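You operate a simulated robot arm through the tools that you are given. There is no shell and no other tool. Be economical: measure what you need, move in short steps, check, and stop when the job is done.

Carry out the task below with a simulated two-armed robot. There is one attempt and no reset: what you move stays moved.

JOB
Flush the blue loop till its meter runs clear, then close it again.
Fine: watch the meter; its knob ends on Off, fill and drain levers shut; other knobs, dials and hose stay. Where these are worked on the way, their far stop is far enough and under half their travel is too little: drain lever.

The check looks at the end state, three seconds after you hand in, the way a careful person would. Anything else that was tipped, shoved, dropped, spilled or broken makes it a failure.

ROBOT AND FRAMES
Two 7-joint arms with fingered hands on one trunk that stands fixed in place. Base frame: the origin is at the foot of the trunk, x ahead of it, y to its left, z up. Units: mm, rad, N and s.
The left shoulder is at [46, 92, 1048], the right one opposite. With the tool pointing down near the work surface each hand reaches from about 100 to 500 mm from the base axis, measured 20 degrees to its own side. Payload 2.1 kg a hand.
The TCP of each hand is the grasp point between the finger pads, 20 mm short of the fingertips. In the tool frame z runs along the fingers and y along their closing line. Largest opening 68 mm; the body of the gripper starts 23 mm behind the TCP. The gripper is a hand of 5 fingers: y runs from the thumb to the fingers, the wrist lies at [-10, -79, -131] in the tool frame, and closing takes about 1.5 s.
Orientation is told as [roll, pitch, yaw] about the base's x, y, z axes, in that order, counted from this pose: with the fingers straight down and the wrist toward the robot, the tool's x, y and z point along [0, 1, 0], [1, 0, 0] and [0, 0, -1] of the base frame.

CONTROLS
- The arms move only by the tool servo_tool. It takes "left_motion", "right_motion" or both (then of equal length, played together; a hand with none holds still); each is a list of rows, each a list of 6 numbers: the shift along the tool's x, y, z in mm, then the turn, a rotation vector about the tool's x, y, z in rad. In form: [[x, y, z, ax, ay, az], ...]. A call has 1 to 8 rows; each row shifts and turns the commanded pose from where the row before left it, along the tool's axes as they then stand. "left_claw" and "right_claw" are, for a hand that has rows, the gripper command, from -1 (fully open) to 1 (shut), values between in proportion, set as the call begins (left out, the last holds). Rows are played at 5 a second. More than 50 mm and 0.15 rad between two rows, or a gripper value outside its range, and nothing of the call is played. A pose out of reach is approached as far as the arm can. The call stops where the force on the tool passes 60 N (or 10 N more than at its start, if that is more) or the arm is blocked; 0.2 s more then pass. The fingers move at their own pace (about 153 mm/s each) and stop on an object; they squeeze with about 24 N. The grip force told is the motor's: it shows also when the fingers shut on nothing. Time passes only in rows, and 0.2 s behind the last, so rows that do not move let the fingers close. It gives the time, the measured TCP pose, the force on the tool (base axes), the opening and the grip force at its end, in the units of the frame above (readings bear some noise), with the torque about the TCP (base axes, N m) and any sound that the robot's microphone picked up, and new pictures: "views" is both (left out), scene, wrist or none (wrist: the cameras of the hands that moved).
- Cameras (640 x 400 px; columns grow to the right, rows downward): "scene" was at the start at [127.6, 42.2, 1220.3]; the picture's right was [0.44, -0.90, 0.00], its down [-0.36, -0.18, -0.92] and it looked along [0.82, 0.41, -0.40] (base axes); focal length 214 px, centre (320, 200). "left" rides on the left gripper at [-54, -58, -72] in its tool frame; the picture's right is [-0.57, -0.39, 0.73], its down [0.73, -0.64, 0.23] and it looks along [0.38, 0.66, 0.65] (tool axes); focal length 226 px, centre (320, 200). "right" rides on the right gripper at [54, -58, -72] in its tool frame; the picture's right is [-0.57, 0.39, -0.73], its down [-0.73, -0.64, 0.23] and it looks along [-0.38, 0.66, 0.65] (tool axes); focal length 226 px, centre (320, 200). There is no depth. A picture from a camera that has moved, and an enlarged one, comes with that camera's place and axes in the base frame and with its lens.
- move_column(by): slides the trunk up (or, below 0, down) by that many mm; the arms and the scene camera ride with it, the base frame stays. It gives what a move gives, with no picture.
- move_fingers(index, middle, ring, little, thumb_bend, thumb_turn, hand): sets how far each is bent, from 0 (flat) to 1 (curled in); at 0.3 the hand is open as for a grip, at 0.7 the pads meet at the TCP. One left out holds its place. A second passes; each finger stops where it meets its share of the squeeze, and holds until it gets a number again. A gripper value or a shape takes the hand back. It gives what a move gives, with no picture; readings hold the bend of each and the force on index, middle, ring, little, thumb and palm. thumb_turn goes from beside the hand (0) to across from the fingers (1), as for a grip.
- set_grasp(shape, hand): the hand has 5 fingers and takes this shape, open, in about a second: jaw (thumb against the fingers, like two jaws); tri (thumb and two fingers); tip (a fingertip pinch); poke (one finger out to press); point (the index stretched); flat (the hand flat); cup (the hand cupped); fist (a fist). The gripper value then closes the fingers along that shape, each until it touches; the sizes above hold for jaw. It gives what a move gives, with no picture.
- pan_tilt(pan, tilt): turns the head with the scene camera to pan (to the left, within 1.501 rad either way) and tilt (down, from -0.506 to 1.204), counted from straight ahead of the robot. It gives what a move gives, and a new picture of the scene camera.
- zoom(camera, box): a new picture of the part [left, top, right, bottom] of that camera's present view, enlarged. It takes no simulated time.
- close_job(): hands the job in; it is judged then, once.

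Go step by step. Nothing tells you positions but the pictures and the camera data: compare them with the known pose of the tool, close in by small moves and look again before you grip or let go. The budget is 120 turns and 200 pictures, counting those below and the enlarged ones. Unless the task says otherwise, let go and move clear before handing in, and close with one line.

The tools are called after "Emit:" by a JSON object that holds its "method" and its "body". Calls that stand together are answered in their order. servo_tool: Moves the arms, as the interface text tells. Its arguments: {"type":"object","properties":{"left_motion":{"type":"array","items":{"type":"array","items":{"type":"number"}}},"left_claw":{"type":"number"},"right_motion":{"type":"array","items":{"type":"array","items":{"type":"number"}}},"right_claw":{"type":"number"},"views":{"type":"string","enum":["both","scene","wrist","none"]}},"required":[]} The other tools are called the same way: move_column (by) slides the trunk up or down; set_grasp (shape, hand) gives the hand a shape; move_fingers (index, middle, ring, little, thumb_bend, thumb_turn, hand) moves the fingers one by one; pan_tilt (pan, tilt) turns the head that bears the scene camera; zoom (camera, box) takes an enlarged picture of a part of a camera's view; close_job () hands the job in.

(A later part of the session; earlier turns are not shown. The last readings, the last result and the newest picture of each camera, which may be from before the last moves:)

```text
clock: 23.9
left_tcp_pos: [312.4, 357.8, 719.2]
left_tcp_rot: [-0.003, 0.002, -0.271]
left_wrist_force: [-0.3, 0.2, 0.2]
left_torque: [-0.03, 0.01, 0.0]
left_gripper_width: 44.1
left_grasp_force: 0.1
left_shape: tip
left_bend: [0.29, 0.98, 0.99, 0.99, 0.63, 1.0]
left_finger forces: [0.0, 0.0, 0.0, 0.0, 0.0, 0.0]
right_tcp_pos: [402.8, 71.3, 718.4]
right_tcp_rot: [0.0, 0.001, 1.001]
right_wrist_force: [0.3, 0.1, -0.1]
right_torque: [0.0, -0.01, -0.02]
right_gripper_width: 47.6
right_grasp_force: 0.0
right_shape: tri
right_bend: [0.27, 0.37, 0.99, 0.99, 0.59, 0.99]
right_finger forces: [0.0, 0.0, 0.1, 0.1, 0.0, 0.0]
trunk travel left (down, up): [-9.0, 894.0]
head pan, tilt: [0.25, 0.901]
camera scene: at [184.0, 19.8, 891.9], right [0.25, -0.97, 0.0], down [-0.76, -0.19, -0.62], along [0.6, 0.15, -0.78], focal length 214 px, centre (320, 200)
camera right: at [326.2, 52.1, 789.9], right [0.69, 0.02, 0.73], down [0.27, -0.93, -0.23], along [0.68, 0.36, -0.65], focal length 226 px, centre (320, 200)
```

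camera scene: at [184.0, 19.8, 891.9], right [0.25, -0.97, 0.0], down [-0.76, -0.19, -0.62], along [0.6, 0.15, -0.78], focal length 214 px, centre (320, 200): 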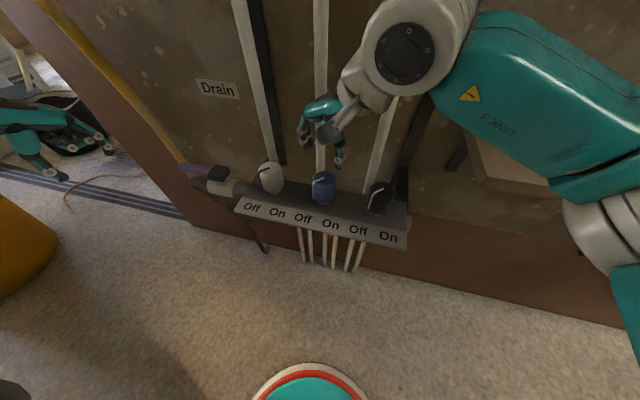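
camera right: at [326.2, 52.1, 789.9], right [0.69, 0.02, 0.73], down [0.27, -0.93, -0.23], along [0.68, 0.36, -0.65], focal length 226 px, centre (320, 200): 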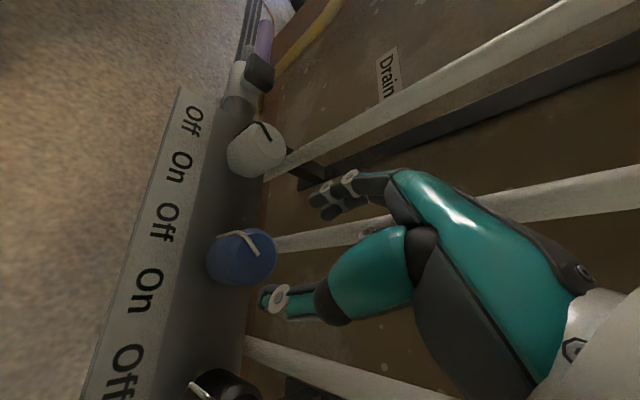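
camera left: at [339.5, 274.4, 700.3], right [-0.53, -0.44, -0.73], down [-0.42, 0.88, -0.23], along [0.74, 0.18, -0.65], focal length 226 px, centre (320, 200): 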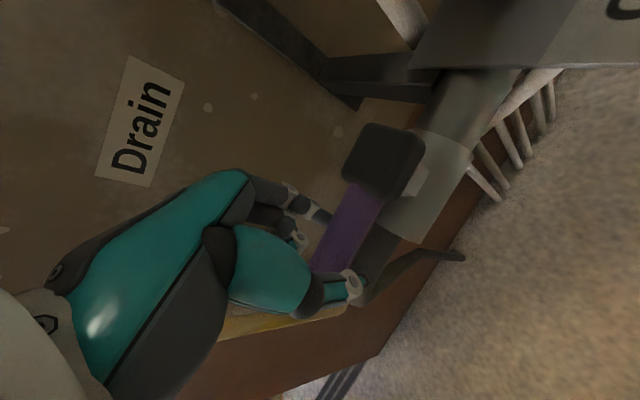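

Knob centre refines to (405.5, 73.5). Lowering around it.

Emit:
{"method": "servo_tool", "body": {"right_motion": [[-0.6, 2.8, 20, 0, 0, 0], [0, 0, 25, 0, 0, 0], [0, 0, 24, 0, 0, 0], [0, 0, 0, 0, 0, 0]], "right_claw": -0.65, "views": "both"}}

```text
clock: 24.9
left_tcp_pos: [311.3, 358.7, 719.1]
left_tcp_rot: [-0.001, 0.002, -0.271]
left_wrist_force: [-1.0, 0.4, -0.4]
left_torque: [-0.01, -0.02, 0.02]
left_gripper_width: 44.0
left_grasp_force: 0.2
left_shape: tip
left_bend: [0.29, 0.98, 0.99, 0.99, 0.63, 1.0]
left_finger forces: [0.1, 0.0, 0.0, 0.1, 0.1, 0.0]
right_tcp_pos: [404.8, 71.3, 648.0]
right_tcp_rot: [0.0, 0.003, 1.001]
right_wrist_force: [-0.8, 0.6, 0.5]
right_torque: [-0.01, 0.0, -0.03]
right_gripper_width: 55.9
right_grasp_force: 0.0
right_shape: tri
right_bend: [0.26, 0.34, 0.99, 0.99, 0.48, 0.99]
right_finger forces: [0.0, 0.1, 0.0, 0.0, 0.1, 0.0]
trunk travel left (down, up): [-9.0, 894.0]
head pan, tilt: [0.25, 0.901]
camera scene: at [184.0, 19.8, 891.9], right [0.25, -0.97, 0.0], down [-0.76, -0.19, -0.62], along [0.6, 0.15, -0.78], focal length 214 px, centre (320, 200)
camera right: at [327.2, 53.1, 721.2], right [0.69, 0.02, 0.73], down [0.27, -0.93, -0.23], along [0.68, 0.35, -0.65], focal length 226 px, centre (320, 200)
```

scene: 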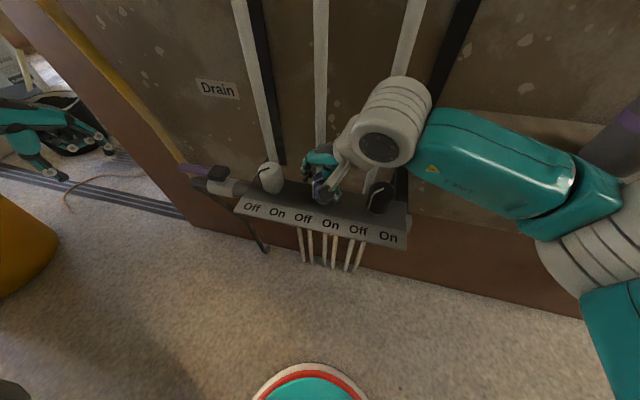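
right: 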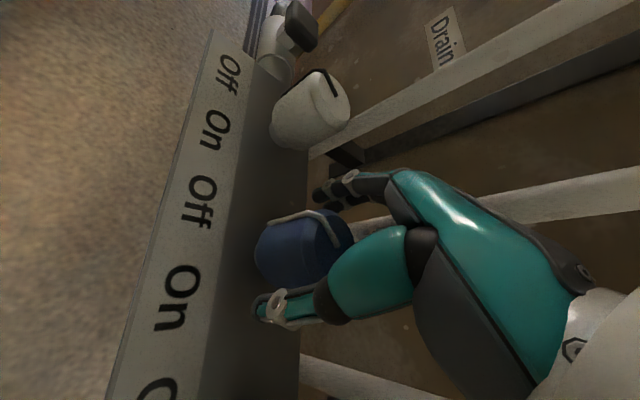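

Knob sits between thumb and fingers. Close on it.

Emit:
{"method": "servo_tool", "body": {"right_motion": [[0, 0, 0, 0, 0, 0], [0, 0, 0, 0, 0, 0], [0, 0, 0, 0, 0, 0], [0, 0, 0, 0, 0, 0], [0, 0, 0, 0, 0, 0], [0, 0, 0, 0, 0, 0]], "right_claw": 0.8, "views": "wrist"}}

```text
clock: 26.3
left_tcp_pos: [310.3, 358.0, 718.5]
left_tcp_rot: [-0.004, 0.0, -0.269]
left_wrist_force: [0.2, 0.5, 0.3]
left_torque: [-0.03, 0.02, 0.02]
left_gripper_width: 44.1
left_grasp_force: 0.0
left_shape: tip
left_bend: [0.29, 0.98, 0.99, 0.99, 0.63, 1.0]
left_finger forces: [0.0, 0.1, 0.1, 0.1, 0.0, 0.1]
right_tcp_pos: [403.9, 71.9, 650.5]
right_tcp_rot: [0.001, 0.0, 1.0]
right_wrist_force: [-4.2, 2.5, -3.7]
right_torque: [0.08, 0.05, 0.05]
right_gripper_width: 28.1
right_grasp_force: 24.4
right_shape: tri
right_bend: [0.74, 0.46, 1.0, 1.0, 0.73, 1.0]
right_finger forces: [9.9, 11.3, 0.0, 0.0, 21.7, 0.0]
trunk travel left (down, up): [-9.0, 894.0]
head pan, tilt: [0.25, 0.901]
camera right: at [327.0, 53.3, 721.5], right [0.69, 0.02, 0.73], down [0.27, -0.93, -0.23], along [0.68, 0.35, -0.65], focal length 226 px, centre (320, 200)
```

right: 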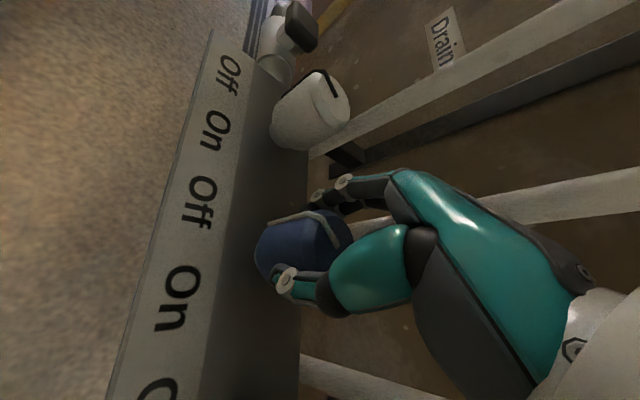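

Gripped. Turn it CCW (from above) toward On.

Emit:
{"method": "servo_tool", "body": {"right_motion": [[0, 0, 0, 0, 0, -0.12], [0, 0, 0, 0, 0, -0.12], [0, 0, 0, 0, 0, -0.12], [0, 0, 0, 0, 0, -0.12], [0, 0, 0, 0, 0, 0]], "views": "both"}}

```text
clock: 27.5
left_tcp_pos: [311.1, 357.6, 720.1]
left_tcp_rot: [-0.003, 0.004, -0.271]
left_wrist_force: [0.2, 0.5, 0.2]
left_torque: [0.02, 0.0, 0.01]
left_gripper_width: 44.1
left_grasp_force: 0.1
left_shape: tip
left_bend: [0.29, 0.98, 0.99, 0.99, 0.63, 1.0]
left_finger forces: [0.1, 0.1, 0.0, 0.0, 0.0, 0.0]
right_tcp_pos: [405.2, 71.9, 650.2]
right_tcp_rot: [0.001, 0.0, 1.18]
right_wrist_force: [0.4, -2.5, -6.3]
right_torque: [-0.04, -0.03, -0.03]
right_gripper_width: 27.3
right_grasp_force: 24.2
right_shape: tri
right_bend: [0.74, 0.47, 1.0, 1.0, 0.73, 0.97]
right_finger forces: [8.4, 10.7, 0.0, 0.0, 22.3, 0.0]
right hand out of reach, approached as far as the arm can: row 2, 3, 4
trunk travel left (down, up): [-9.0, 894.0]
head pan, tilt: [0.25, 0.901]
camera scene: at [184.4, 19.6, 891.8], right [0.25, -0.97, 0.0], down [-0.76, -0.19, -0.62], along [0.6, 0.15, -0.78], focal length 214 px, centre (320, 200)
camera right: at [332.4, 40.0, 721.9], right [0.67, 0.14, 0.73], down [0.43, -0.87, -0.23], along [0.6, 0.47, -0.65], focal length 226 px, centre (320, 200)
```

scene: 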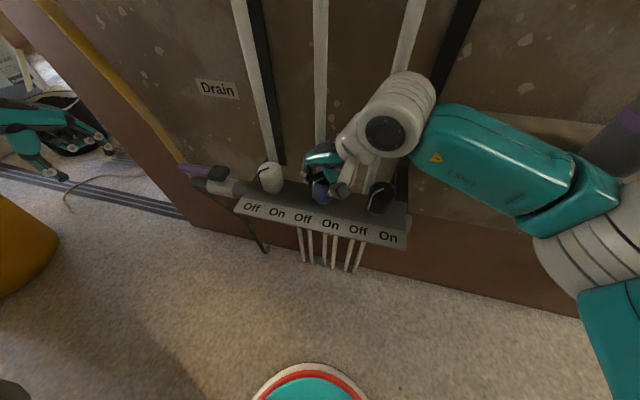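
right: 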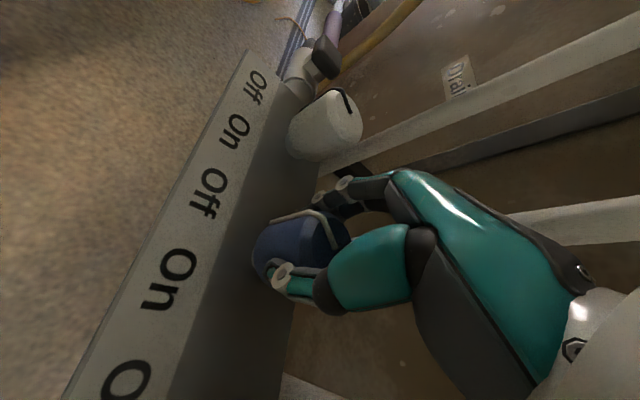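

The right wrist tops out near yaw 1.18; the knob followed. I'll ratchet: open, rotate back, regrip.

Emit:
{"method": "servo_tool", "body": {"right_motion": [[0, 0, 0, 0, 0, 0], [0, 0, 0, 0, 0, 0], [0, 0, 0, 0, 0, 0.12], [0, 0, 0, 0, 0, 0.12], [0, 0, 0, 0, 0, 0.12], [0, 0, 0, 0, 0, 0.1], [0, 0, 0, 0, 0, 0]], "right_claw": -0.65, "views": "wrist"}}

```text
clock: 29.1
left_tcp_pos: [311.5, 358.9, 719.5]
left_tcp_rot: [-0.002, 0.005, -0.271]
left_wrist_force: [-0.2, 0.2, -0.3]
left_torque: [-0.02, 0.0, 0.02]
left_gripper_width: 43.9
left_grasp_force: 0.1
left_shape: tip
left_bend: [0.29, 0.98, 0.99, 0.99, 0.63, 1.0]
left_finger forces: [0.0, 0.0, 0.1, 0.0, 0.0, 0.0]
right_tcp_pos: [406.1, 73.1, 650.7]
right_tcp_rot: [-0.001, -0.002, 0.72]
right_wrist_force: [0.9, 0.5, -0.1]
right_torque: [0.02, -0.03, 0.01]
right_gripper_width: 56.2
right_grasp_force: 0.1
right_shape: tri
right_bend: [0.26, 0.34, 0.99, 0.99, 0.48, 0.99]
right_finger forces: [0.0, 0.0, 0.1, 0.0, 0.0, 0.0]
trunk travel left (down, up): [-9.0, 894.0]
head pan, tilt: [0.25, 0.901]
camera right: at [325.9, 76.7, 722.4], right [0.66, -0.17, 0.73], down [0.0, -0.97, -0.23], along [0.75, 0.15, -0.65], focal length 226 px, centre (320, 200)
```

right: 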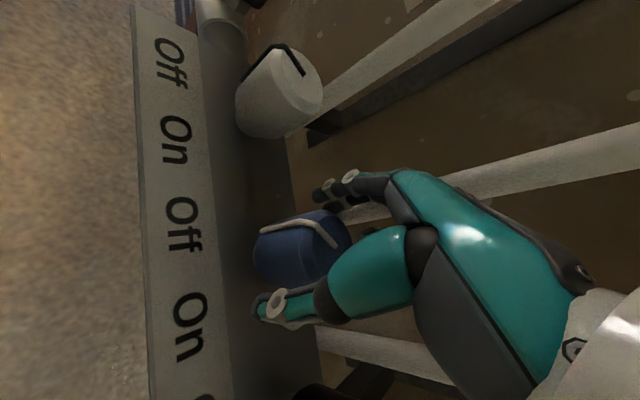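

Clear of the pipe; regrip and turn again.

Emit:
{"method": "servo_tool", "body": {"right_motion": [[0, 0, 0, 0, 0, 0], [0, 0, 0, 0, 0, 0], [0, 0, 0, 0, 0, 0], [0, 0, 0, 0, 0, 0], [0, 0, 0, 0, 0, -0.14], [0, 0, 0, 0, 0, -0.14], [0, 0, 0, 0, 0, -0.14], [0, 0, 0, 0, 0, 0]], "right_claw": 0.8, "views": "none"}}

Emit:
{"method": "servo_tool", "body": {"right_motion": [[0, 0, 0, 0, 0, 0], [0, 0, 0, 0, 0, 0], [0, 0, 0, 0, 0, 0.12], [0, 0, 0, 0, 0, 0.12], [0, 0, 0, 0, 0, 0.12], [0, 0, 0, 0, 0, 0.1], [0, 0, 0, 0, 0, 0]], "right_claw": -0.65, "views": "wrist"}}

```text
clock: 30.9
left_tcp_pos: [310.8, 358.4, 719.4]
left_tcp_rot: [-0.001, 0.004, -0.27]
left_wrist_force: [0.9, -0.5, 0.0]
left_torque: [0.01, 0.01, 0.03]
left_gripper_width: 43.9
left_grasp_force: 0.0
left_shape: tip
left_bend: [0.29, 0.98, 0.99, 0.99, 0.63, 1.0]
left_finger forces: [0.0, 0.0, 0.0, 0.0, 0.1, 0.1]
right_tcp_pos: [406.8, 72.5, 651.0]
right_tcp_rot: [0.002, 0.001, 1.14]
right_wrist_force: [3.3, -4.1, -0.9]
right_torque: [-0.09, -0.04, -0.06]
right_gripper_width: 26.9
right_grasp_force: 24.6
right_shape: tri
right_bend: [0.74, 0.48, 1.0, 1.0, 0.74, 0.95]
right_finger forces: [8.8, 11.3, 0.0, 0.0, 22.1, 0.0]
trunk travel left (down, up): [-9.0, 894.0]
head pan, tilt: [0.25, 0.901]
```

```text
clock: 32.5
left_tcp_pos: [311.0, 359.0, 718.5]
left_tcp_rot: [-0.002, 0.004, -0.27]
left_wrist_force: [-0.4, 0.2, -0.1]
left_torque: [-0.01, 0.01, 0.01]
left_gripper_width: 43.9
left_grasp_force: 0.0
left_shape: tip
left_bend: [0.29, 0.98, 0.99, 0.99, 0.63, 1.0]
left_finger forces: [0.0, 0.0, 0.0, 0.1, 0.1, 0.0]
right_tcp_pos: [405.3, 74.4, 651.7]
right_tcp_rot: [0.001, 0.001, 0.679]
right_wrist_force: [0.0, -0.6, -0.6]
right_torque: [0.05, 0.01, 0.01]
right_gripper_width: 56.0
right_grasp_force: 0.0
right_shape: tri
right_bend: [0.26, 0.34, 0.99, 0.99, 0.48, 0.99]
right_finger forces: [0.1, 0.1, 0.0, 0.0, 0.0, 0.1]
trunk travel left (down, up): [-9.0, 894.0]
head pan, tilt: [0.25, 0.901]
camera right: at [326.3, 80.2, 722.9], right [0.66, -0.2, 0.73], down [-0.04, -0.97, -0.23], along [0.75, 0.12, -0.65], focal length 226 px, centre (320, 200)
```

right: 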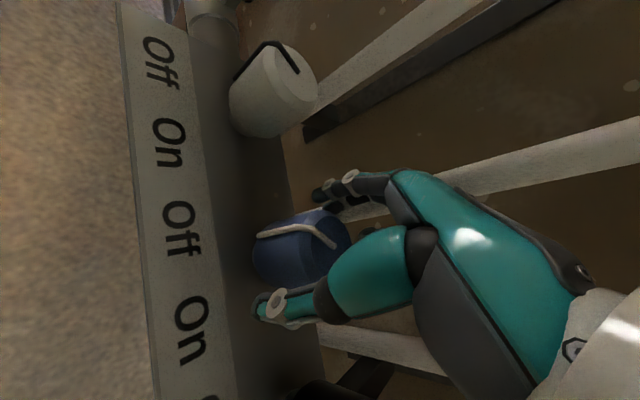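

I need to check whether the pointer really moved.

Emit:
{"method": "zoom", "body": {"camera": "right", "box": [200, 30, 400, 300]}}

Emit:
{"method": "zoom", "body": {"camera": "scene", "box": [240, 130, 400, 230]}}

```text
1.48 times, centred on (300, 165) of right
camera zoom: at [326.3, 80.2, 722.9], right [0.66, -0.2, 0.73], down [-0.04, -0.97, -0.23], along [0.75, 0.12, -0.65], focal length 335 px, centre (350, 252)
```

zoom: 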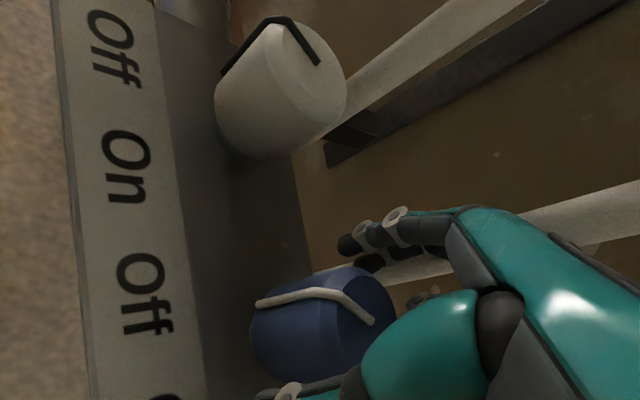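

```text
4.00 times, centred on (320, 180) of scene
camera zoom: at [184.0, 19.8, 891.9], right [0.25, -0.97, 0.0], down [-0.76, -0.19, -0.62], along [0.6, 0.15, -0.78], focal length 858 px, centre (320, 280)
```

zoom: 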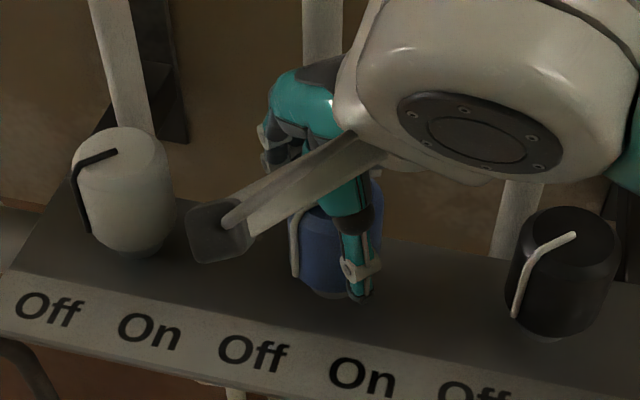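

Unclear; I'll grip again and compare pictures before and after the turn.

Emit:
{"method": "servo_tool", "body": {"right_motion": [[0, 0, 0, 0, 0, 0], [0, 0, 0, 0, 0, 0], [0, 0, 0, 0, 0, 0], [0, 0, 0, 0, 0, 0], [0, 0, 0, 0, 0, 0]], "right_claw": 1.0, "views": "wrist"}}

Emit:
{"method": "servo_tool", "body": {"right_motion": [[0, 0, 0, 0, 0, -0.14], [0, 0, 0, 0, 0, -0.14], [0, 0, 0, 0, 0, -0.14], [0, 0, 0, 0, 0, 0]], "views": "both"}}

Emit:
{"method": "zoom", "body": {"camera": "scene", "box": [240, 130, 400, 230]}}

```text
clock: 33.7
left_tcp_pos: [311.6, 357.9, 719.7]
left_tcp_rot: [-0.004, 0.003, -0.27]
left_wrist_force: [-0.1, -0.6, -0.4]
left_torque: [0.01, 0.03, -0.02]
left_gripper_width: 44.0
left_grasp_force: 0.1
left_shape: tip
left_bend: [0.29, 0.98, 0.99, 0.99, 0.63, 1.0]
left_finger forces: [0.0, 0.0, 0.0, 0.0, 0.0, 0.0]
right_tcp_pos: [405.9, 73.7, 651.0]
right_tcp_rot: [0.001, -0.001, 0.681]
right_wrist_force: [-1.2, 4.1, -0.7]
right_torque: [0.05, 0.0, -0.03]
right_gripper_width: 27.8
right_grasp_force: 23.8
right_shape: tri
right_bend: [0.74, 0.46, 1.0, 1.0, 0.73, 0.99]
right_finger forces: [10.8, 11.3, 0.0, 0.0, 20.3, 0.1]
trunk travel left (down, up): [-9.0, 894.0]
head pan, tilt: [0.25, 0.901]
camera right: at [326.3, 80.2, 722.8], right [0.66, -0.2, 0.73], down [-0.04, -0.97, -0.23], along [0.75, 0.12, -0.65], focal length 226 px, centre (320, 200)
```

right: 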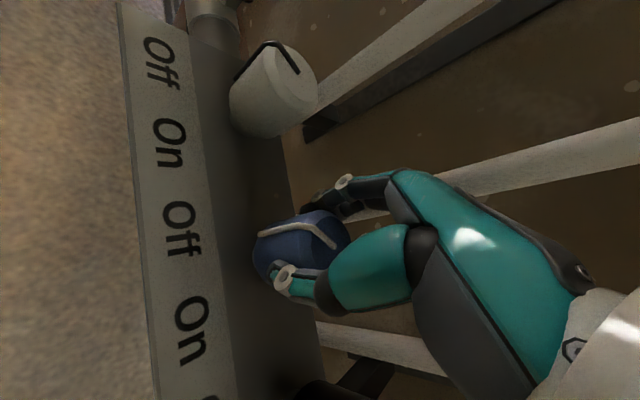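

```text
clock: 34.7
left_tcp_pos: [311.6, 358.3, 719.3]
left_tcp_rot: [-0.001, 0.004, -0.271]
left_wrist_force: [0.2, 0.4, 0.1]
left_torque: [0.06, -0.04, 0.02]
left_gripper_width: 43.9
left_grasp_force: 0.1
left_shape: tip
left_bend: [0.29, 0.98, 0.99, 0.99, 0.63, 1.0]
left_finger forces: [0.0, 0.0, 0.0, 0.1, 0.0, 0.0]
right_tcp_pos: [406.1, 72.4, 651.0]
right_tcp_rot: [-0.001, -0.001, 1.102]
right_wrist_force: [-0.5, -2.9, -2.7]
right_torque: [-0.03, -0.03, -0.03]
right_gripper_width: 26.3
right_grasp_force: 24.0
right_shape: tri
right_bend: [0.74, 0.48, 1.0, 1.0, 0.74, 0.94]
right_finger forces: [9.0, 10.4, 0.1, 0.0, 21.2, 0.0]
trunk travel left (down, up): [-9.0, 894.0]
head pan, tilt: [0.25, 0.901]
camera scene: at [184.2, 19.5, 891.8], right [0.25, -0.97, 0.0], down [-0.76, -0.19, -0.62], along [0.6, 0.15, -0.78], focal length 214 px, centre (320, 200)
camera right: at [331.1, 46.3, 722.8], right [0.68, 0.09, 0.73], down [0.36, -0.9, -0.23], along [0.64, 0.42, -0.65], focal length 226 px, centre (320, 200)
```

scene: 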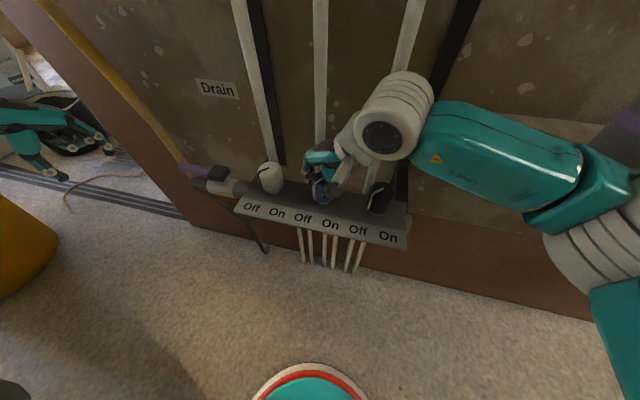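
right: 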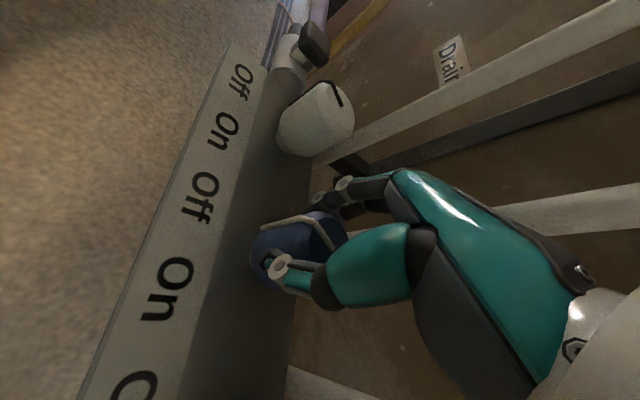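

```text
4.00 times, centred on (320, 180) of scene
camera zoom: at [184.2, 19.5, 891.8], right [0.25, -0.97, 0.0], down [-0.76, -0.19, -0.62], along [0.6, 0.15, -0.78], focal length 858 px, centre (320, 280)
```

zoom: 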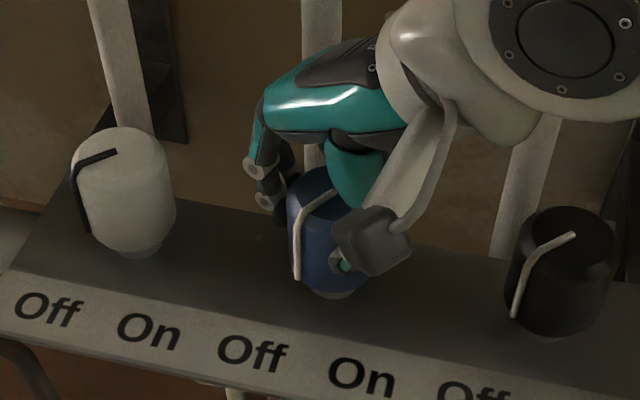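

The knob is slipping in the grip: the index closed past it and only the middle finger bears. I'll open, recentre on (401, 71), raise 6 mm and regrip at a lower yaw.

Emit:
{"method": "servo_tool", "body": {"right_motion": [[0, 0, 0, 0, 0, 0], [0, 0, 0, 0, 0, 0], [0, 0, 0, 0, 0, 0.13], [0, 0, 0, 0, 0, 0.13], [0, 0, 0, 0, 0, 0.13], [1.5, -5, -7, 0, 0, 0], [0, 0, 0, 0, 0, 0]], "right_claw": -0.65, "views": "wrist"}}

Emit:
{"method": "servo_tool", "body": {"right_motion": [[0, 0, 0, 0, 0, 0], [0, 0, 0, 0, 0, 0], [0, 0, 0, 0, 0, 0], [0, 0, 0, 0, 0, 0], [0, 0, 0, 0, 0, 0]], "right_claw": 1.0, "views": "wrist"}}

Emit:
{"method": "zoom", "body": {"camera": "right", "box": [220, 160, 380, 300]}}

```text
clock: 36.3
left_tcp_pos: [311.5, 358.5, 719.3]
left_tcp_rot: [-0.003, 0.004, -0.271]
left_wrist_force: [0.0, -0.1, 0.5]
left_torque: [0.0, -0.01, -0.03]
left_gripper_width: 44.1
left_grasp_force: 0.3
left_shape: tip
left_bend: [0.29, 0.98, 0.99, 0.99, 0.63, 1.0]
left_finger forces: [0.1, 0.0, 0.1, 0.1, 0.0, 0.0]
right_tcp_pos: [400.7, 71.5, 659.1]
right_tcp_rot: [-0.001, -0.001, 0.708]
right_wrist_force: [0.8, 0.6, -0.2]
right_torque: [0.03, 0.0, -0.02]
right_gripper_width: 56.0
right_grasp_force: 0.0
right_shape: tri
right_bend: [0.26, 0.34, 0.99, 0.99, 0.48, 0.99]
right_finger forces: [0.0, 0.0, 0.0, 0.1, 0.0, 0.1]
trunk travel left (down, up): [-9.0, 894.0]
head pan, tilt: [0.25, 0.901]
camera right: at [321.1, 75.2, 730.1], right [0.66, -0.18, 0.73], down [-0.01, -0.97, -0.23], along [0.75, 0.15, -0.65], focal length 226 px, centre (320, 200)
```

right: 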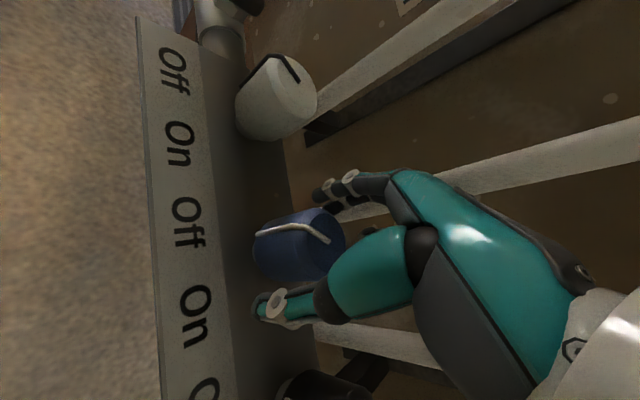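

```text
clock: 37.5
left_tcp_pos: [310.9, 358.2, 718.4]
left_tcp_rot: [-0.002, 0.0, -0.27]
left_wrist_force: [-0.9, -0.5, 0.1]
left_torque: [-0.01, -0.01, 0.0]
left_gripper_width: 44.0
left_grasp_force: 0.0
left_shape: tip
left_bend: [0.29, 0.98, 0.99, 0.99, 0.63, 1.0]
left_finger forces: [0.0, 0.0, 0.0, 0.0, 0.0, 0.0]
right_tcp_pos: [400.8, 72.5, 658.3]
right_tcp_rot: [0.002, 0.003, 0.71]
right_wrist_force: [-4.8, 3.2, -0.7]
right_torque: [0.04, 0.05, 0.05]
right_gripper_width: 26.3
right_grasp_force: 24.6
right_shape: tri
right_bend: [0.74, 0.4, 1.0, 1.0, 0.74, 1.0]
right_finger forces: [9.3, 10.9, 0.1, 0.0, 21.6, 0.0]
trunk travel left (down, up): [-9.0, 894.0]
head pan, tilt: [0.25, 0.901]
camera right: at [320.9, 75.4, 730.0], right [0.66, -0.18, 0.73], down [-0.01, -0.97, -0.23], along [0.75, 0.15, -0.65], focal length 226 px, centre (320, 200)
```

right: 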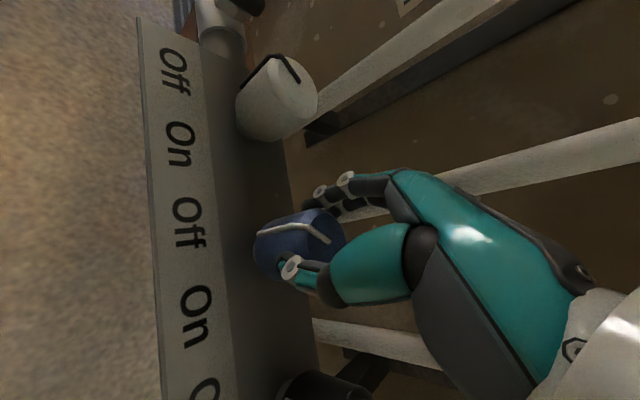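

```text
2.86 times, centred on (300, 230) of right
camera zoom: at [320.9, 75.4, 730.0], right [0.66, -0.18, 0.73], down [-0.01, -0.97, -0.23], along [0.75, 0.15, -0.65], focal length 646 px, centre (377, 114)
```

zoom: 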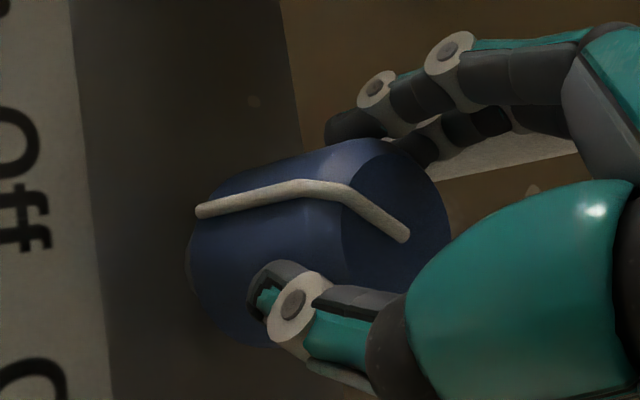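

The grip slides on the smooth knob, so I'll push its raised pointer ridge with a pointing finger instead. Release, rise, change shape and come in front-left of the knob.

Emit:
{"method": "servo_tool", "body": {"right_motion": [[0, 0, 0, 0, 0, 0], [0, 0, 0, 0, 0, 0], [0, 0, -40, 0, 0, 0], [0, 0, -35, 0, 0, 0.14], [0, -20, 0, 0, 0, 0.14], [0, -20, 0, 0, 0, 0.14], [0, -20, 0, 0, 0, 0.14], [0, 0, 0, 0, 0, 0.14]], "right_claw": -0.65, "views": "none"}}

Emit:
{"method": "set_grasp", "body": {"shape": "point", "hand": "right"}}

Emit:
{"method": "servo_tool", "body": {"right_motion": [[0, 0, 0, 0, 0, 0.14], [0, 0, 0, 0, 0, 0.14], [0, 0, 0, 0, 0, 0.12], [0, 0, 0, 0, 0, 0]], "views": "both"}}

Emit:
{"method": "zoom", "body": {"camera": "scene", "box": [240, 130, 400, 230]}}

```text
clock: 39.3
left_tcp_pos: [310.7, 359.4, 719.3]
left_tcp_rot: [-0.001, 0.004, -0.27]
left_wrist_force: [-0.5, -0.1, -0.2]
left_torque: [0.01, 0.04, 0.01]
left_gripper_width: 43.8
left_grasp_force: 0.1
left_shape: tip
left_bend: [0.29, 0.98, 0.99, 0.99, 0.63, 1.0]
left_finger forces: [0.0, 0.0, 0.1, 0.0, 0.0, 0.1]
right_tcp_pos: [346.4, 45.5, 732.2]
right_tcp_rot: [-0.002, 0.0, 0.008]
right_wrist_force: [0.1, -0.3, -1.4]
right_torque: [0.02, -0.01, 0.0]
right_gripper_width: 56.2
right_grasp_force: 0.0
right_shape: tri
right_bend: [0.26, 0.34, 0.99, 0.99, 0.48, 0.99]
right_finger forces: [0.0, 0.0, 0.0, 0.0, 0.0, 0.1]
trunk travel left (down, up): [-9.0, 894.0]
head pan, tilt: [0.25, 0.901]
```

```text
clock: 40.2
left_tcp_pos: [311.8, 358.4, 719.2]
left_tcp_rot: [-0.002, 0.003, -0.271]
left_wrist_force: [0.5, 0.3, -0.4]
left_torque: [-0.02, -0.02, 0.01]
left_gripper_width: 44.1
left_grasp_force: 0.0
left_shape: tip
left_bend: [0.29, 0.98, 0.99, 0.99, 0.63, 1.0]
left_finger forces: [0.0, 0.1, 0.0, 0.1, 0.0, 0.0]
right_tcp_pos: [346.7, 45.7, 732.8]
right_tcp_rot: [0.002, 0.0, 0.011]
right_wrist_force: [-0.3, 0.4, 0.4]
right_torque: [0.0, 0.0, 0.01]
right_gripper_width: 63.3
right_grasp_force: 0.1
right_shape: point
right_bend: [0.2, 1.0, 1.0, 1.0, 0.98, 0.88]
right_finger forces: [0.1, 0.1, 0.0, 0.1, 0.1, 0.0]
trunk travel left (down, up): [-9.0, 894.0]
head pan, tilt: [0.25, 0.901]
```

```text
clock: 41.2
left_tcp_pos: [312.0, 359.7, 720.1]
left_tcp_rot: [-0.002, 0.003, -0.271]
left_wrist_force: [-0.4, 0.6, 0.2]
left_torque: [0.0, 0.02, 0.01]
left_gripper_width: 43.9
left_grasp_force: 0.0
left_shape: tip
left_bend: [0.29, 0.98, 0.99, 0.99, 0.63, 1.0]
left_finger forces: [0.1, 0.0, 0.1, 0.0, 0.1, 0.0]
right_tcp_pos: [346.3, 46.9, 733.5]
right_tcp_rot: [0.0, 0.001, -0.393]
right_wrist_force: [0.4, -0.1, 1.3]
right_torque: [0.0, -0.02, 0.01]
right_gripper_width: 63.3
right_grasp_force: 0.1
right_shape: point
right_bend: [0.2, 1.0, 1.0, 1.0, 0.98, 0.88]
right_finger forces: [0.1, 0.1, 0.1, 0.0, 0.1, 0.0]
trunk travel left (down, up): [-9.0, 894.0]
head pan, tilt: [0.25, 0.901]
camera scene: at [184.0, 19.8, 891.9], right [0.25, -0.97, 0.0], down [-0.76, -0.19, -0.62], along [0.6, 0.15, -0.78], focal length 214 px, centre (320, 200)
camera right: at [313.8, 119.7, 805.0], right [0.14, -0.67, 0.73], down [-0.87, -0.43, -0.23], along [0.47, -0.6, -0.65], focal length 226 px, centre (320, 200)
```

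scene: 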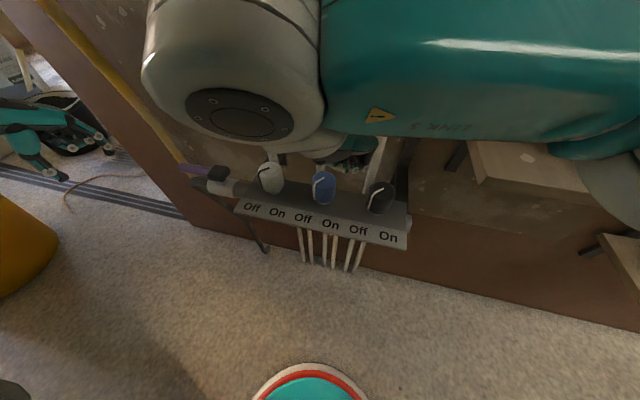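
right: 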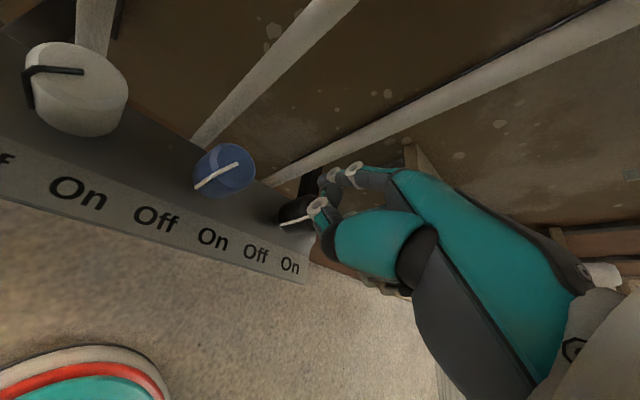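

```text
4.00 times, centred on (320, 180) of scene
camera zoom: at [184.0, 19.8, 891.9], right [0.25, -0.97, 0.0], down [-0.76, -0.19, -0.62], along [0.6, 0.15, -0.78], focal length 858 px, centre (320, 280)
```

zoom: 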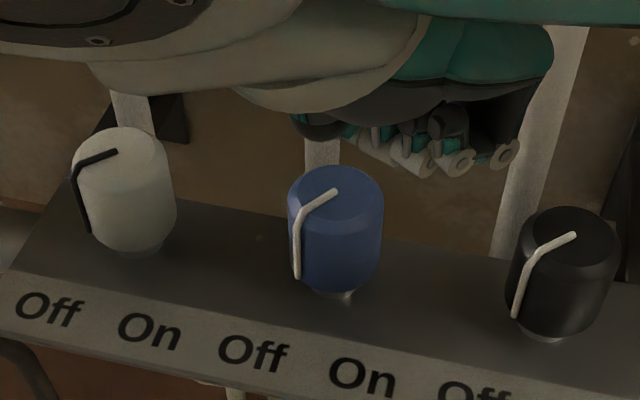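

The blue pointer has moved only ~20°. Now I'll position the extended index to the left of the ridge (finger at about (387, 97)).

Emit:
{"method": "servo_tool", "body": {"right_motion": [[27, -11.5, 0, 0, 0, 0], [28, -11.5, 0, 0, 0, 0], [0, 0, 30, 0, 0, 0], [0, 0, 25, 0, 0, 0], [0, 0, 0, 0, 0, 0]], "views": "both"}}

Emit:
{"method": "zoom", "body": {"camera": "right", "box": [240, 120, 400, 220]}}

```text
clock: 42.4
left_tcp_pos: [311.4, 359.6, 719.7]
left_tcp_rot: [-0.002, 0.003, -0.27]
left_wrist_force: [0.2, -0.5, -0.4]
left_torque: [0.03, -0.01, -0.01]
left_gripper_width: 43.8
left_grasp_force: 0.0
left_shape: tip
left_bend: [0.29, 0.98, 0.99, 0.99, 0.63, 1.0]
left_finger forces: [0.0, 0.0, 0.0, 0.1, 0.0, 0.1]
right_tcp_pos: [346.2, 107.6, 678.1]
right_tcp_rot: [0.001, 0.0, -0.39]
right_wrist_force: [0.3, 0.0, 0.8]
right_torque: [0.0, 0.01, 0.01]
right_gripper_width: 63.3
right_grasp_force: 0.0
right_shape: point
right_bend: [0.2, 1.0, 1.0, 1.0, 0.98, 0.88]
right_finger forces: [0.1, 0.1, 0.0, 0.0, 0.1, 0.0]
trunk travel left (down, up): [-9.0, 894.0]
head pan, tilt: [0.25, 0.901]
camera scene: at [184.0, 19.8, 891.9], right [0.25, -0.97, 0.0], down [-0.76, -0.19, -0.62], along [0.6, 0.15, -0.78], focal length 214 px, centre (320, 200)
camera right: at [312.6, 180.1, 749.4], right [0.14, -0.67, 0.73], down [-0.87, -0.43, -0.23], along [0.47, -0.6, -0.65], focal length 226 px, centre (320, 200)
```

scene: 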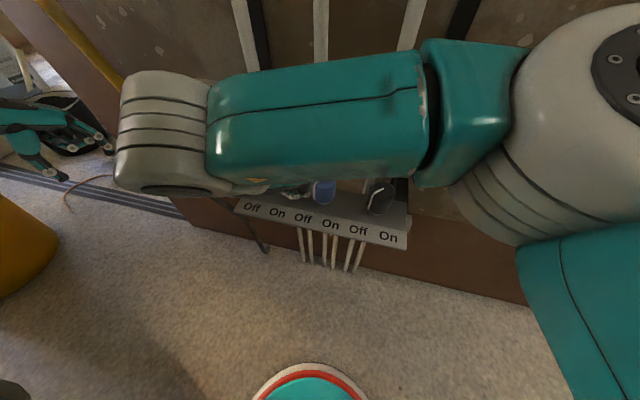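
right: 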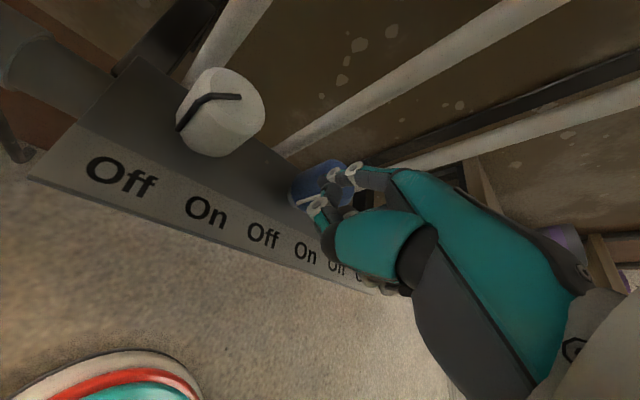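

```text
4.00 times, centred on (320, 170) of right
camera zoom: at [312.6, 180.1, 749.4], right [0.14, -0.67, 0.73], down [-0.87, -0.43, -0.23], along [0.47, -0.6, -0.65], focal length 904 px, centre (320, 320)
```

zoom: 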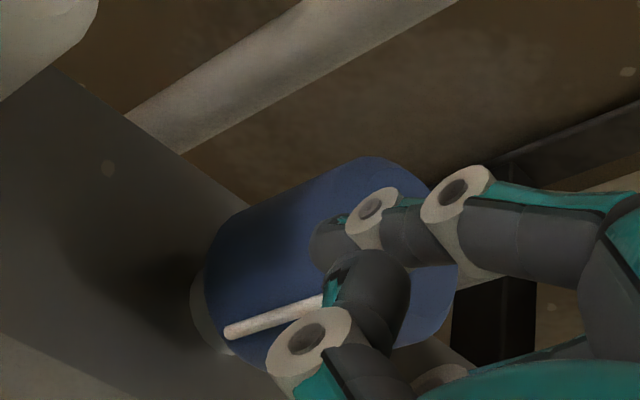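

The fingertip should be at about (388, 99, 662), left of the ridge. Lower 32 mm.

Emit:
{"method": "servo_tool", "body": {"right_motion": [[0, 0, 16, 0, 0, 0], [0, 0, 16, 0, 0, 0], [0, 0, 0, 0, 0, 0]], "views": "wrist"}}

Emit:
{"method": "zoom", "body": {"camera": "right", "box": [260, 110, 420, 210]}}

```text
clock: 43.2
left_tcp_pos: [311.7, 358.7, 719.0]
left_tcp_rot: [-0.001, 0.004, -0.27]
left_wrist_force: [0.0, -0.4, 0.1]
left_torque: [0.02, -0.02, 0.01]
left_gripper_width: 44.0
left_grasp_force: 0.0
left_shape: tip
left_bend: [0.29, 0.98, 0.99, 0.99, 0.63, 1.0]
left_finger forces: [0.0, 0.0, 0.0, 0.0, 0.0, 0.0]
right_tcp_pos: [347.4, 106.5, 647.2]
right_tcp_rot: [0.001, 0.0, -0.389]
right_wrist_force: [0.0, 0.5, -0.7]
right_torque: [-0.01, 0.02, 0.02]
right_gripper_width: 63.6
right_grasp_force: 0.0
right_shape: point
right_bend: [0.2, 1.0, 1.0, 1.0, 0.98, 0.88]
right_finger forces: [0.0, 0.1, 0.1, 0.0, 0.1, 0.1]
trunk travel left (down, up): [-9.0, 894.0]
head pan, tilt: [0.25, 0.901]
camera right: at [313.3, 178.9, 718.0], right [0.14, -0.67, 0.73], down [-0.87, -0.43, -0.23], along [0.47, -0.6, -0.65], focal length 226 px, centre (320, 200)
```

right: 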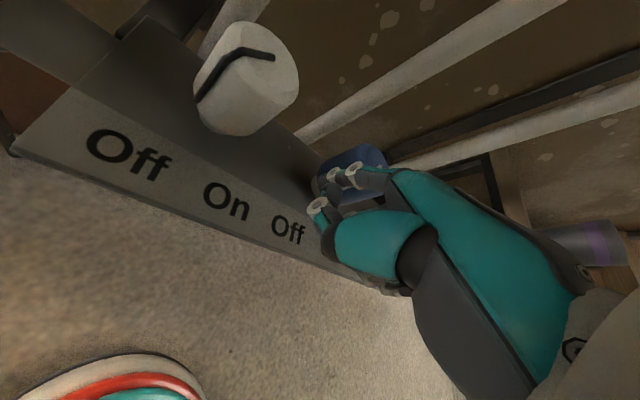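

```text
4.00 times, centred on (340, 160) of right
camera zoom: at [313.3, 178.9, 718.0], right [0.14, -0.67, 0.73], down [-0.87, -0.43, -0.23], along [0.47, -0.6, -0.65], focal length 904 px, centre (240, 360)
```

zoom: 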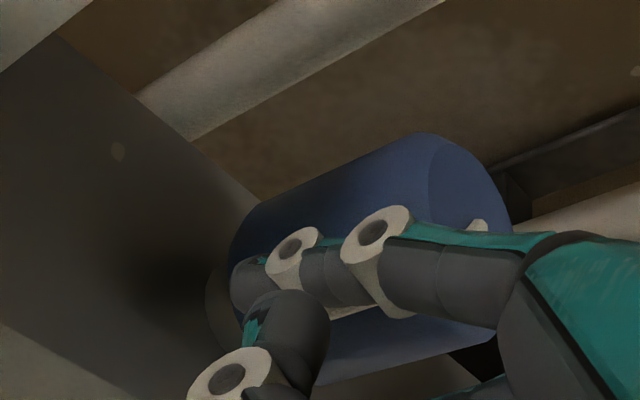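

Finger is left of the ridge, clear of contact. Start sweeping it around the knob centre.

Emit:
{"method": "servo_tool", "body": {"right_motion": [[-7.8, -0.7, 0, 0, 0, -0.12], [-7.8, -0.7, 0, 0, 0, -0.12], [-7.8, -0.7, 0, 0, 0, -0.12], [0, 0, 0, 0, 0, 0]], "views": "wrist"}}

Emit:
{"method": "zoom", "body": {"camera": "right", "box": [260, 110, 420, 210]}}

Emit:
{"method": "zoom", "body": {"camera": "scene", "box": [240, 130, 400, 230]}}

```text
clock: 44.2
left_tcp_pos: [311.4, 358.4, 719.7]
left_tcp_rot: [-0.001, 0.002, -0.271]
left_wrist_force: [0.0, -0.8, 0.2]
left_torque: [0.0, 0.01, 0.03]
left_gripper_width: 43.9
left_grasp_force: 0.0
left_shape: tip
left_bend: [0.29, 0.98, 0.99, 0.99, 0.63, 1.0]
left_finger forces: [0.0, 0.1, 0.0, 0.0, 0.0, 0.0]
right_tcp_pos: [338.3, 82.6, 646.9]
right_tcp_rot: [0.0, 0.001, -0.027]
right_wrist_force: [0.7, -0.7, -0.7]
right_torque: [0.0, 0.01, -0.02]
right_gripper_width: 63.2
right_grasp_force: 0.0
right_shape: point
right_bend: [0.2, 1.0, 1.0, 1.0, 0.98, 0.88]
right_finger forces: [0.1, 0.1, 0.1, 0.1, 0.0, 0.0]
trunk travel left (down, up): [-9.0, 894.0]
head pan, tilt: [0.25, 0.901]
camera right: at [280.9, 140.8, 717.9], right [0.37, -0.58, 0.73], down [-0.66, -0.71, -0.23], along [0.65, -0.4, -0.65], focal length 226 px, centre (320, 200)
```

right: 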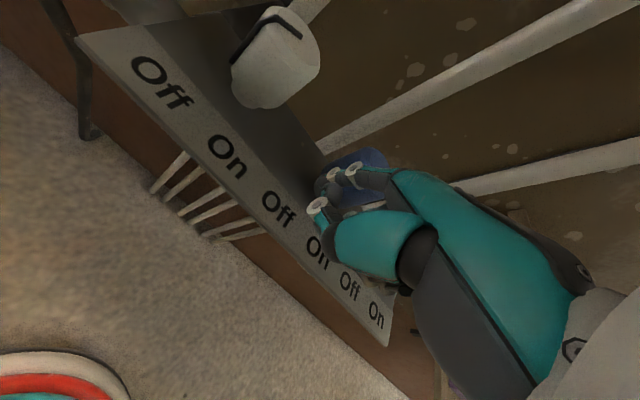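

```text
4.00 times, centred on (340, 160) of right
camera zoom: at [280.9, 140.8, 717.9], right [0.37, -0.58, 0.73], down [-0.66, -0.71, -0.23], along [0.65, -0.4, -0.65], focal length 904 px, centre (240, 360)
```

zoom: 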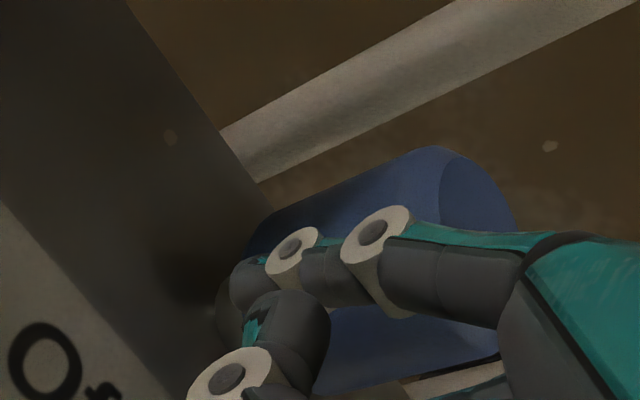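

```text
4.00 times, centred on (320, 180) of scene
camera zoom: at [184.0, 19.8, 891.9], right [0.25, -0.97, 0.0], down [-0.76, -0.19, -0.62], along [0.6, 0.15, -0.78], focal length 858 px, centre (320, 280)
```

zoom: 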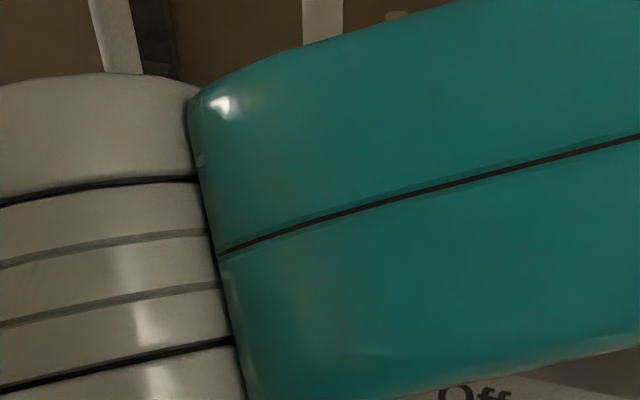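

No force yet; continue the sweep.

Emit:
{"method": "servo_tool", "body": {"right_motion": [[-7.8, -0.7, 0, 0, 0, -0.12], [-7.8, -0.7, 0, 0, 0, -0.12], [-7.8, -0.7, 0, 0, 0, -0.12], [0, 0, 0, 0, 0, 0]], "views": "wrist"}}

Emit:
{"method": "zoom", "body": {"camera": "right", "box": [260, 110, 420, 210]}}

```text
clock: 45.2
left_tcp_pos: [311.4, 359.8, 718.5]
left_tcp_rot: [-0.002, 0.004, -0.271]
left_wrist_force: [0.1, 0.4, 0.9]
left_torque: [0.02, -0.01, 0.01]
left_gripper_width: 43.8
left_grasp_force: 0.1
left_shape: tip
left_bend: [0.29, 0.98, 0.99, 0.99, 0.63, 1.0]
left_finger forces: [0.1, 0.0, 0.0, 0.0, 0.0, 0.0]
right_tcp_pos: [337.4, 62.2, 646.6]
right_tcp_rot: [-0.002, 0.0, 0.331]
right_wrist_force: [1.2, 0.8, 0.3]
right_torque: [0.01, -0.04, -0.01]
right_gripper_width: 63.1
right_grasp_force: 0.1
right_shape: point
right_bend: [0.2, 1.0, 1.0, 1.0, 0.98, 0.88]
right_finger forces: [0.1, 0.0, 0.0, 0.0, 0.0, 0.0]
trunk travel left (down, up): [-9.0, 894.0]
head pan, tilt: [0.25, 0.901]
camera right: at [265.4, 94.4, 717.4], right [0.55, -0.41, 0.73], down [-0.37, -0.9, -0.23], along [0.75, -0.14, -0.65], focal length 226 px, centre (320, 200)
```

right: 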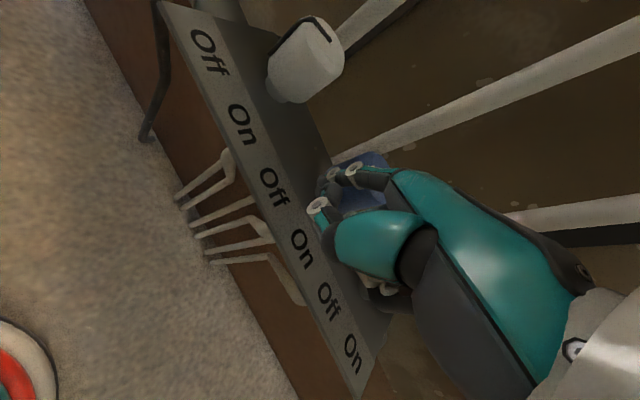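

```text
4.00 times, centred on (340, 160) of right
camera zoom: at [265.4, 94.4, 717.4], right [0.55, -0.41, 0.73], down [-0.37, -0.9, -0.23], along [0.75, -0.14, -0.65], focal length 904 px, centre (240, 360)
```

zoom: 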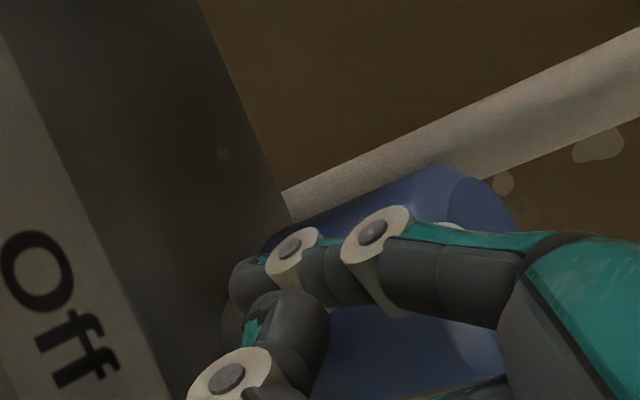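

Unclear whether it turned. Back off 45 mm and look.

Emit:
{"method": "servo_tool", "body": {"right_motion": [[0, -25, 0, 0, 0, 0], [0, -25, -20, 0, 0, 0], [0, 0, 0, 0, 0, 0]], "views": "wrist"}}

Emit:
{"method": "zoom", "body": {"camera": "right", "box": [260, 60, 420, 160]}}

```text
clock: 46.0
left_tcp_pos: [311.2, 358.4, 720.6]
left_tcp_rot: [-0.002, 0.003, -0.272]
left_wrist_force: [0.2, -0.8, -0.7]
left_torque: [0.0, 0.0, 0.03]
left_gripper_width: 43.9
left_grasp_force: 0.1
left_shape: tip
left_bend: [0.29, 0.98, 0.99, 0.99, 0.63, 1.0]
left_finger forces: [0.1, 0.0, 0.0, 0.0, 0.0, 0.0]
right_tcp_pos: [290.0, 44.7, 665.6]
right_tcp_rot: [0.0, 0.001, 0.33]
right_wrist_force: [0.3, -0.3, 0.5]
right_torque: [0.01, -0.02, -0.03]
right_gripper_width: 63.3
right_grasp_force: 0.0
right_shape: point
right_bend: [0.2, 1.0, 1.0, 1.0, 0.98, 0.88]
right_finger forces: [0.0, 0.0, 0.0, 0.0, 0.1, 0.0]
trunk travel left (down, up): [-9.0, 894.0]
head pan, tilt: [0.25, 0.901]
camera right: at [216.8, 77.1, 737.3], right [0.55, -0.41, 0.73], down [-0.37, -0.9, -0.23], along [0.75, -0.14, -0.65], focal length 226 px, centre (320, 200)
```

right: 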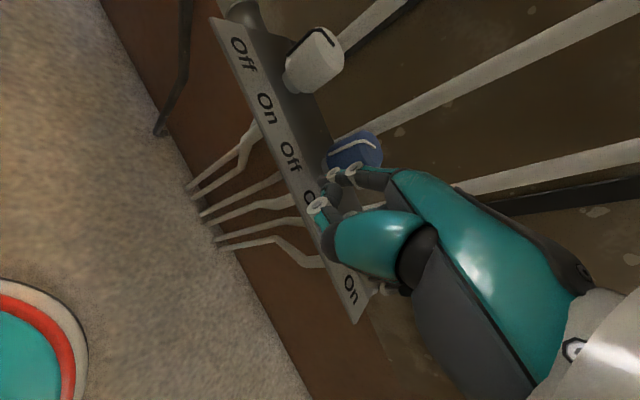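

```text
4.00 times, centred on (340, 110) of right
camera zoom: at [216.8, 77.1, 737.3], right [0.55, -0.41, 0.73], down [-0.37, -0.9, -0.23], along [0.75, -0.14, -0.65], focal length 904 px, centre (240, 560)
```

zoom: 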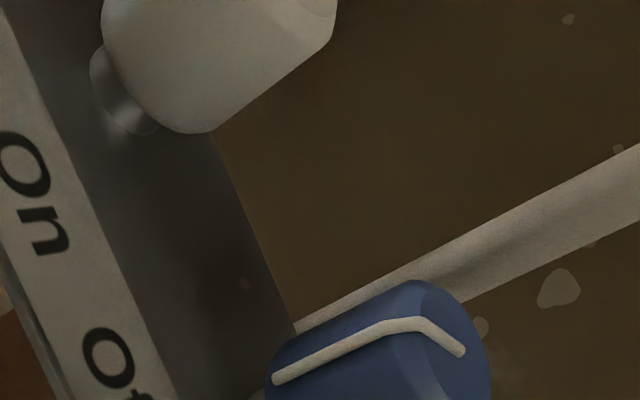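

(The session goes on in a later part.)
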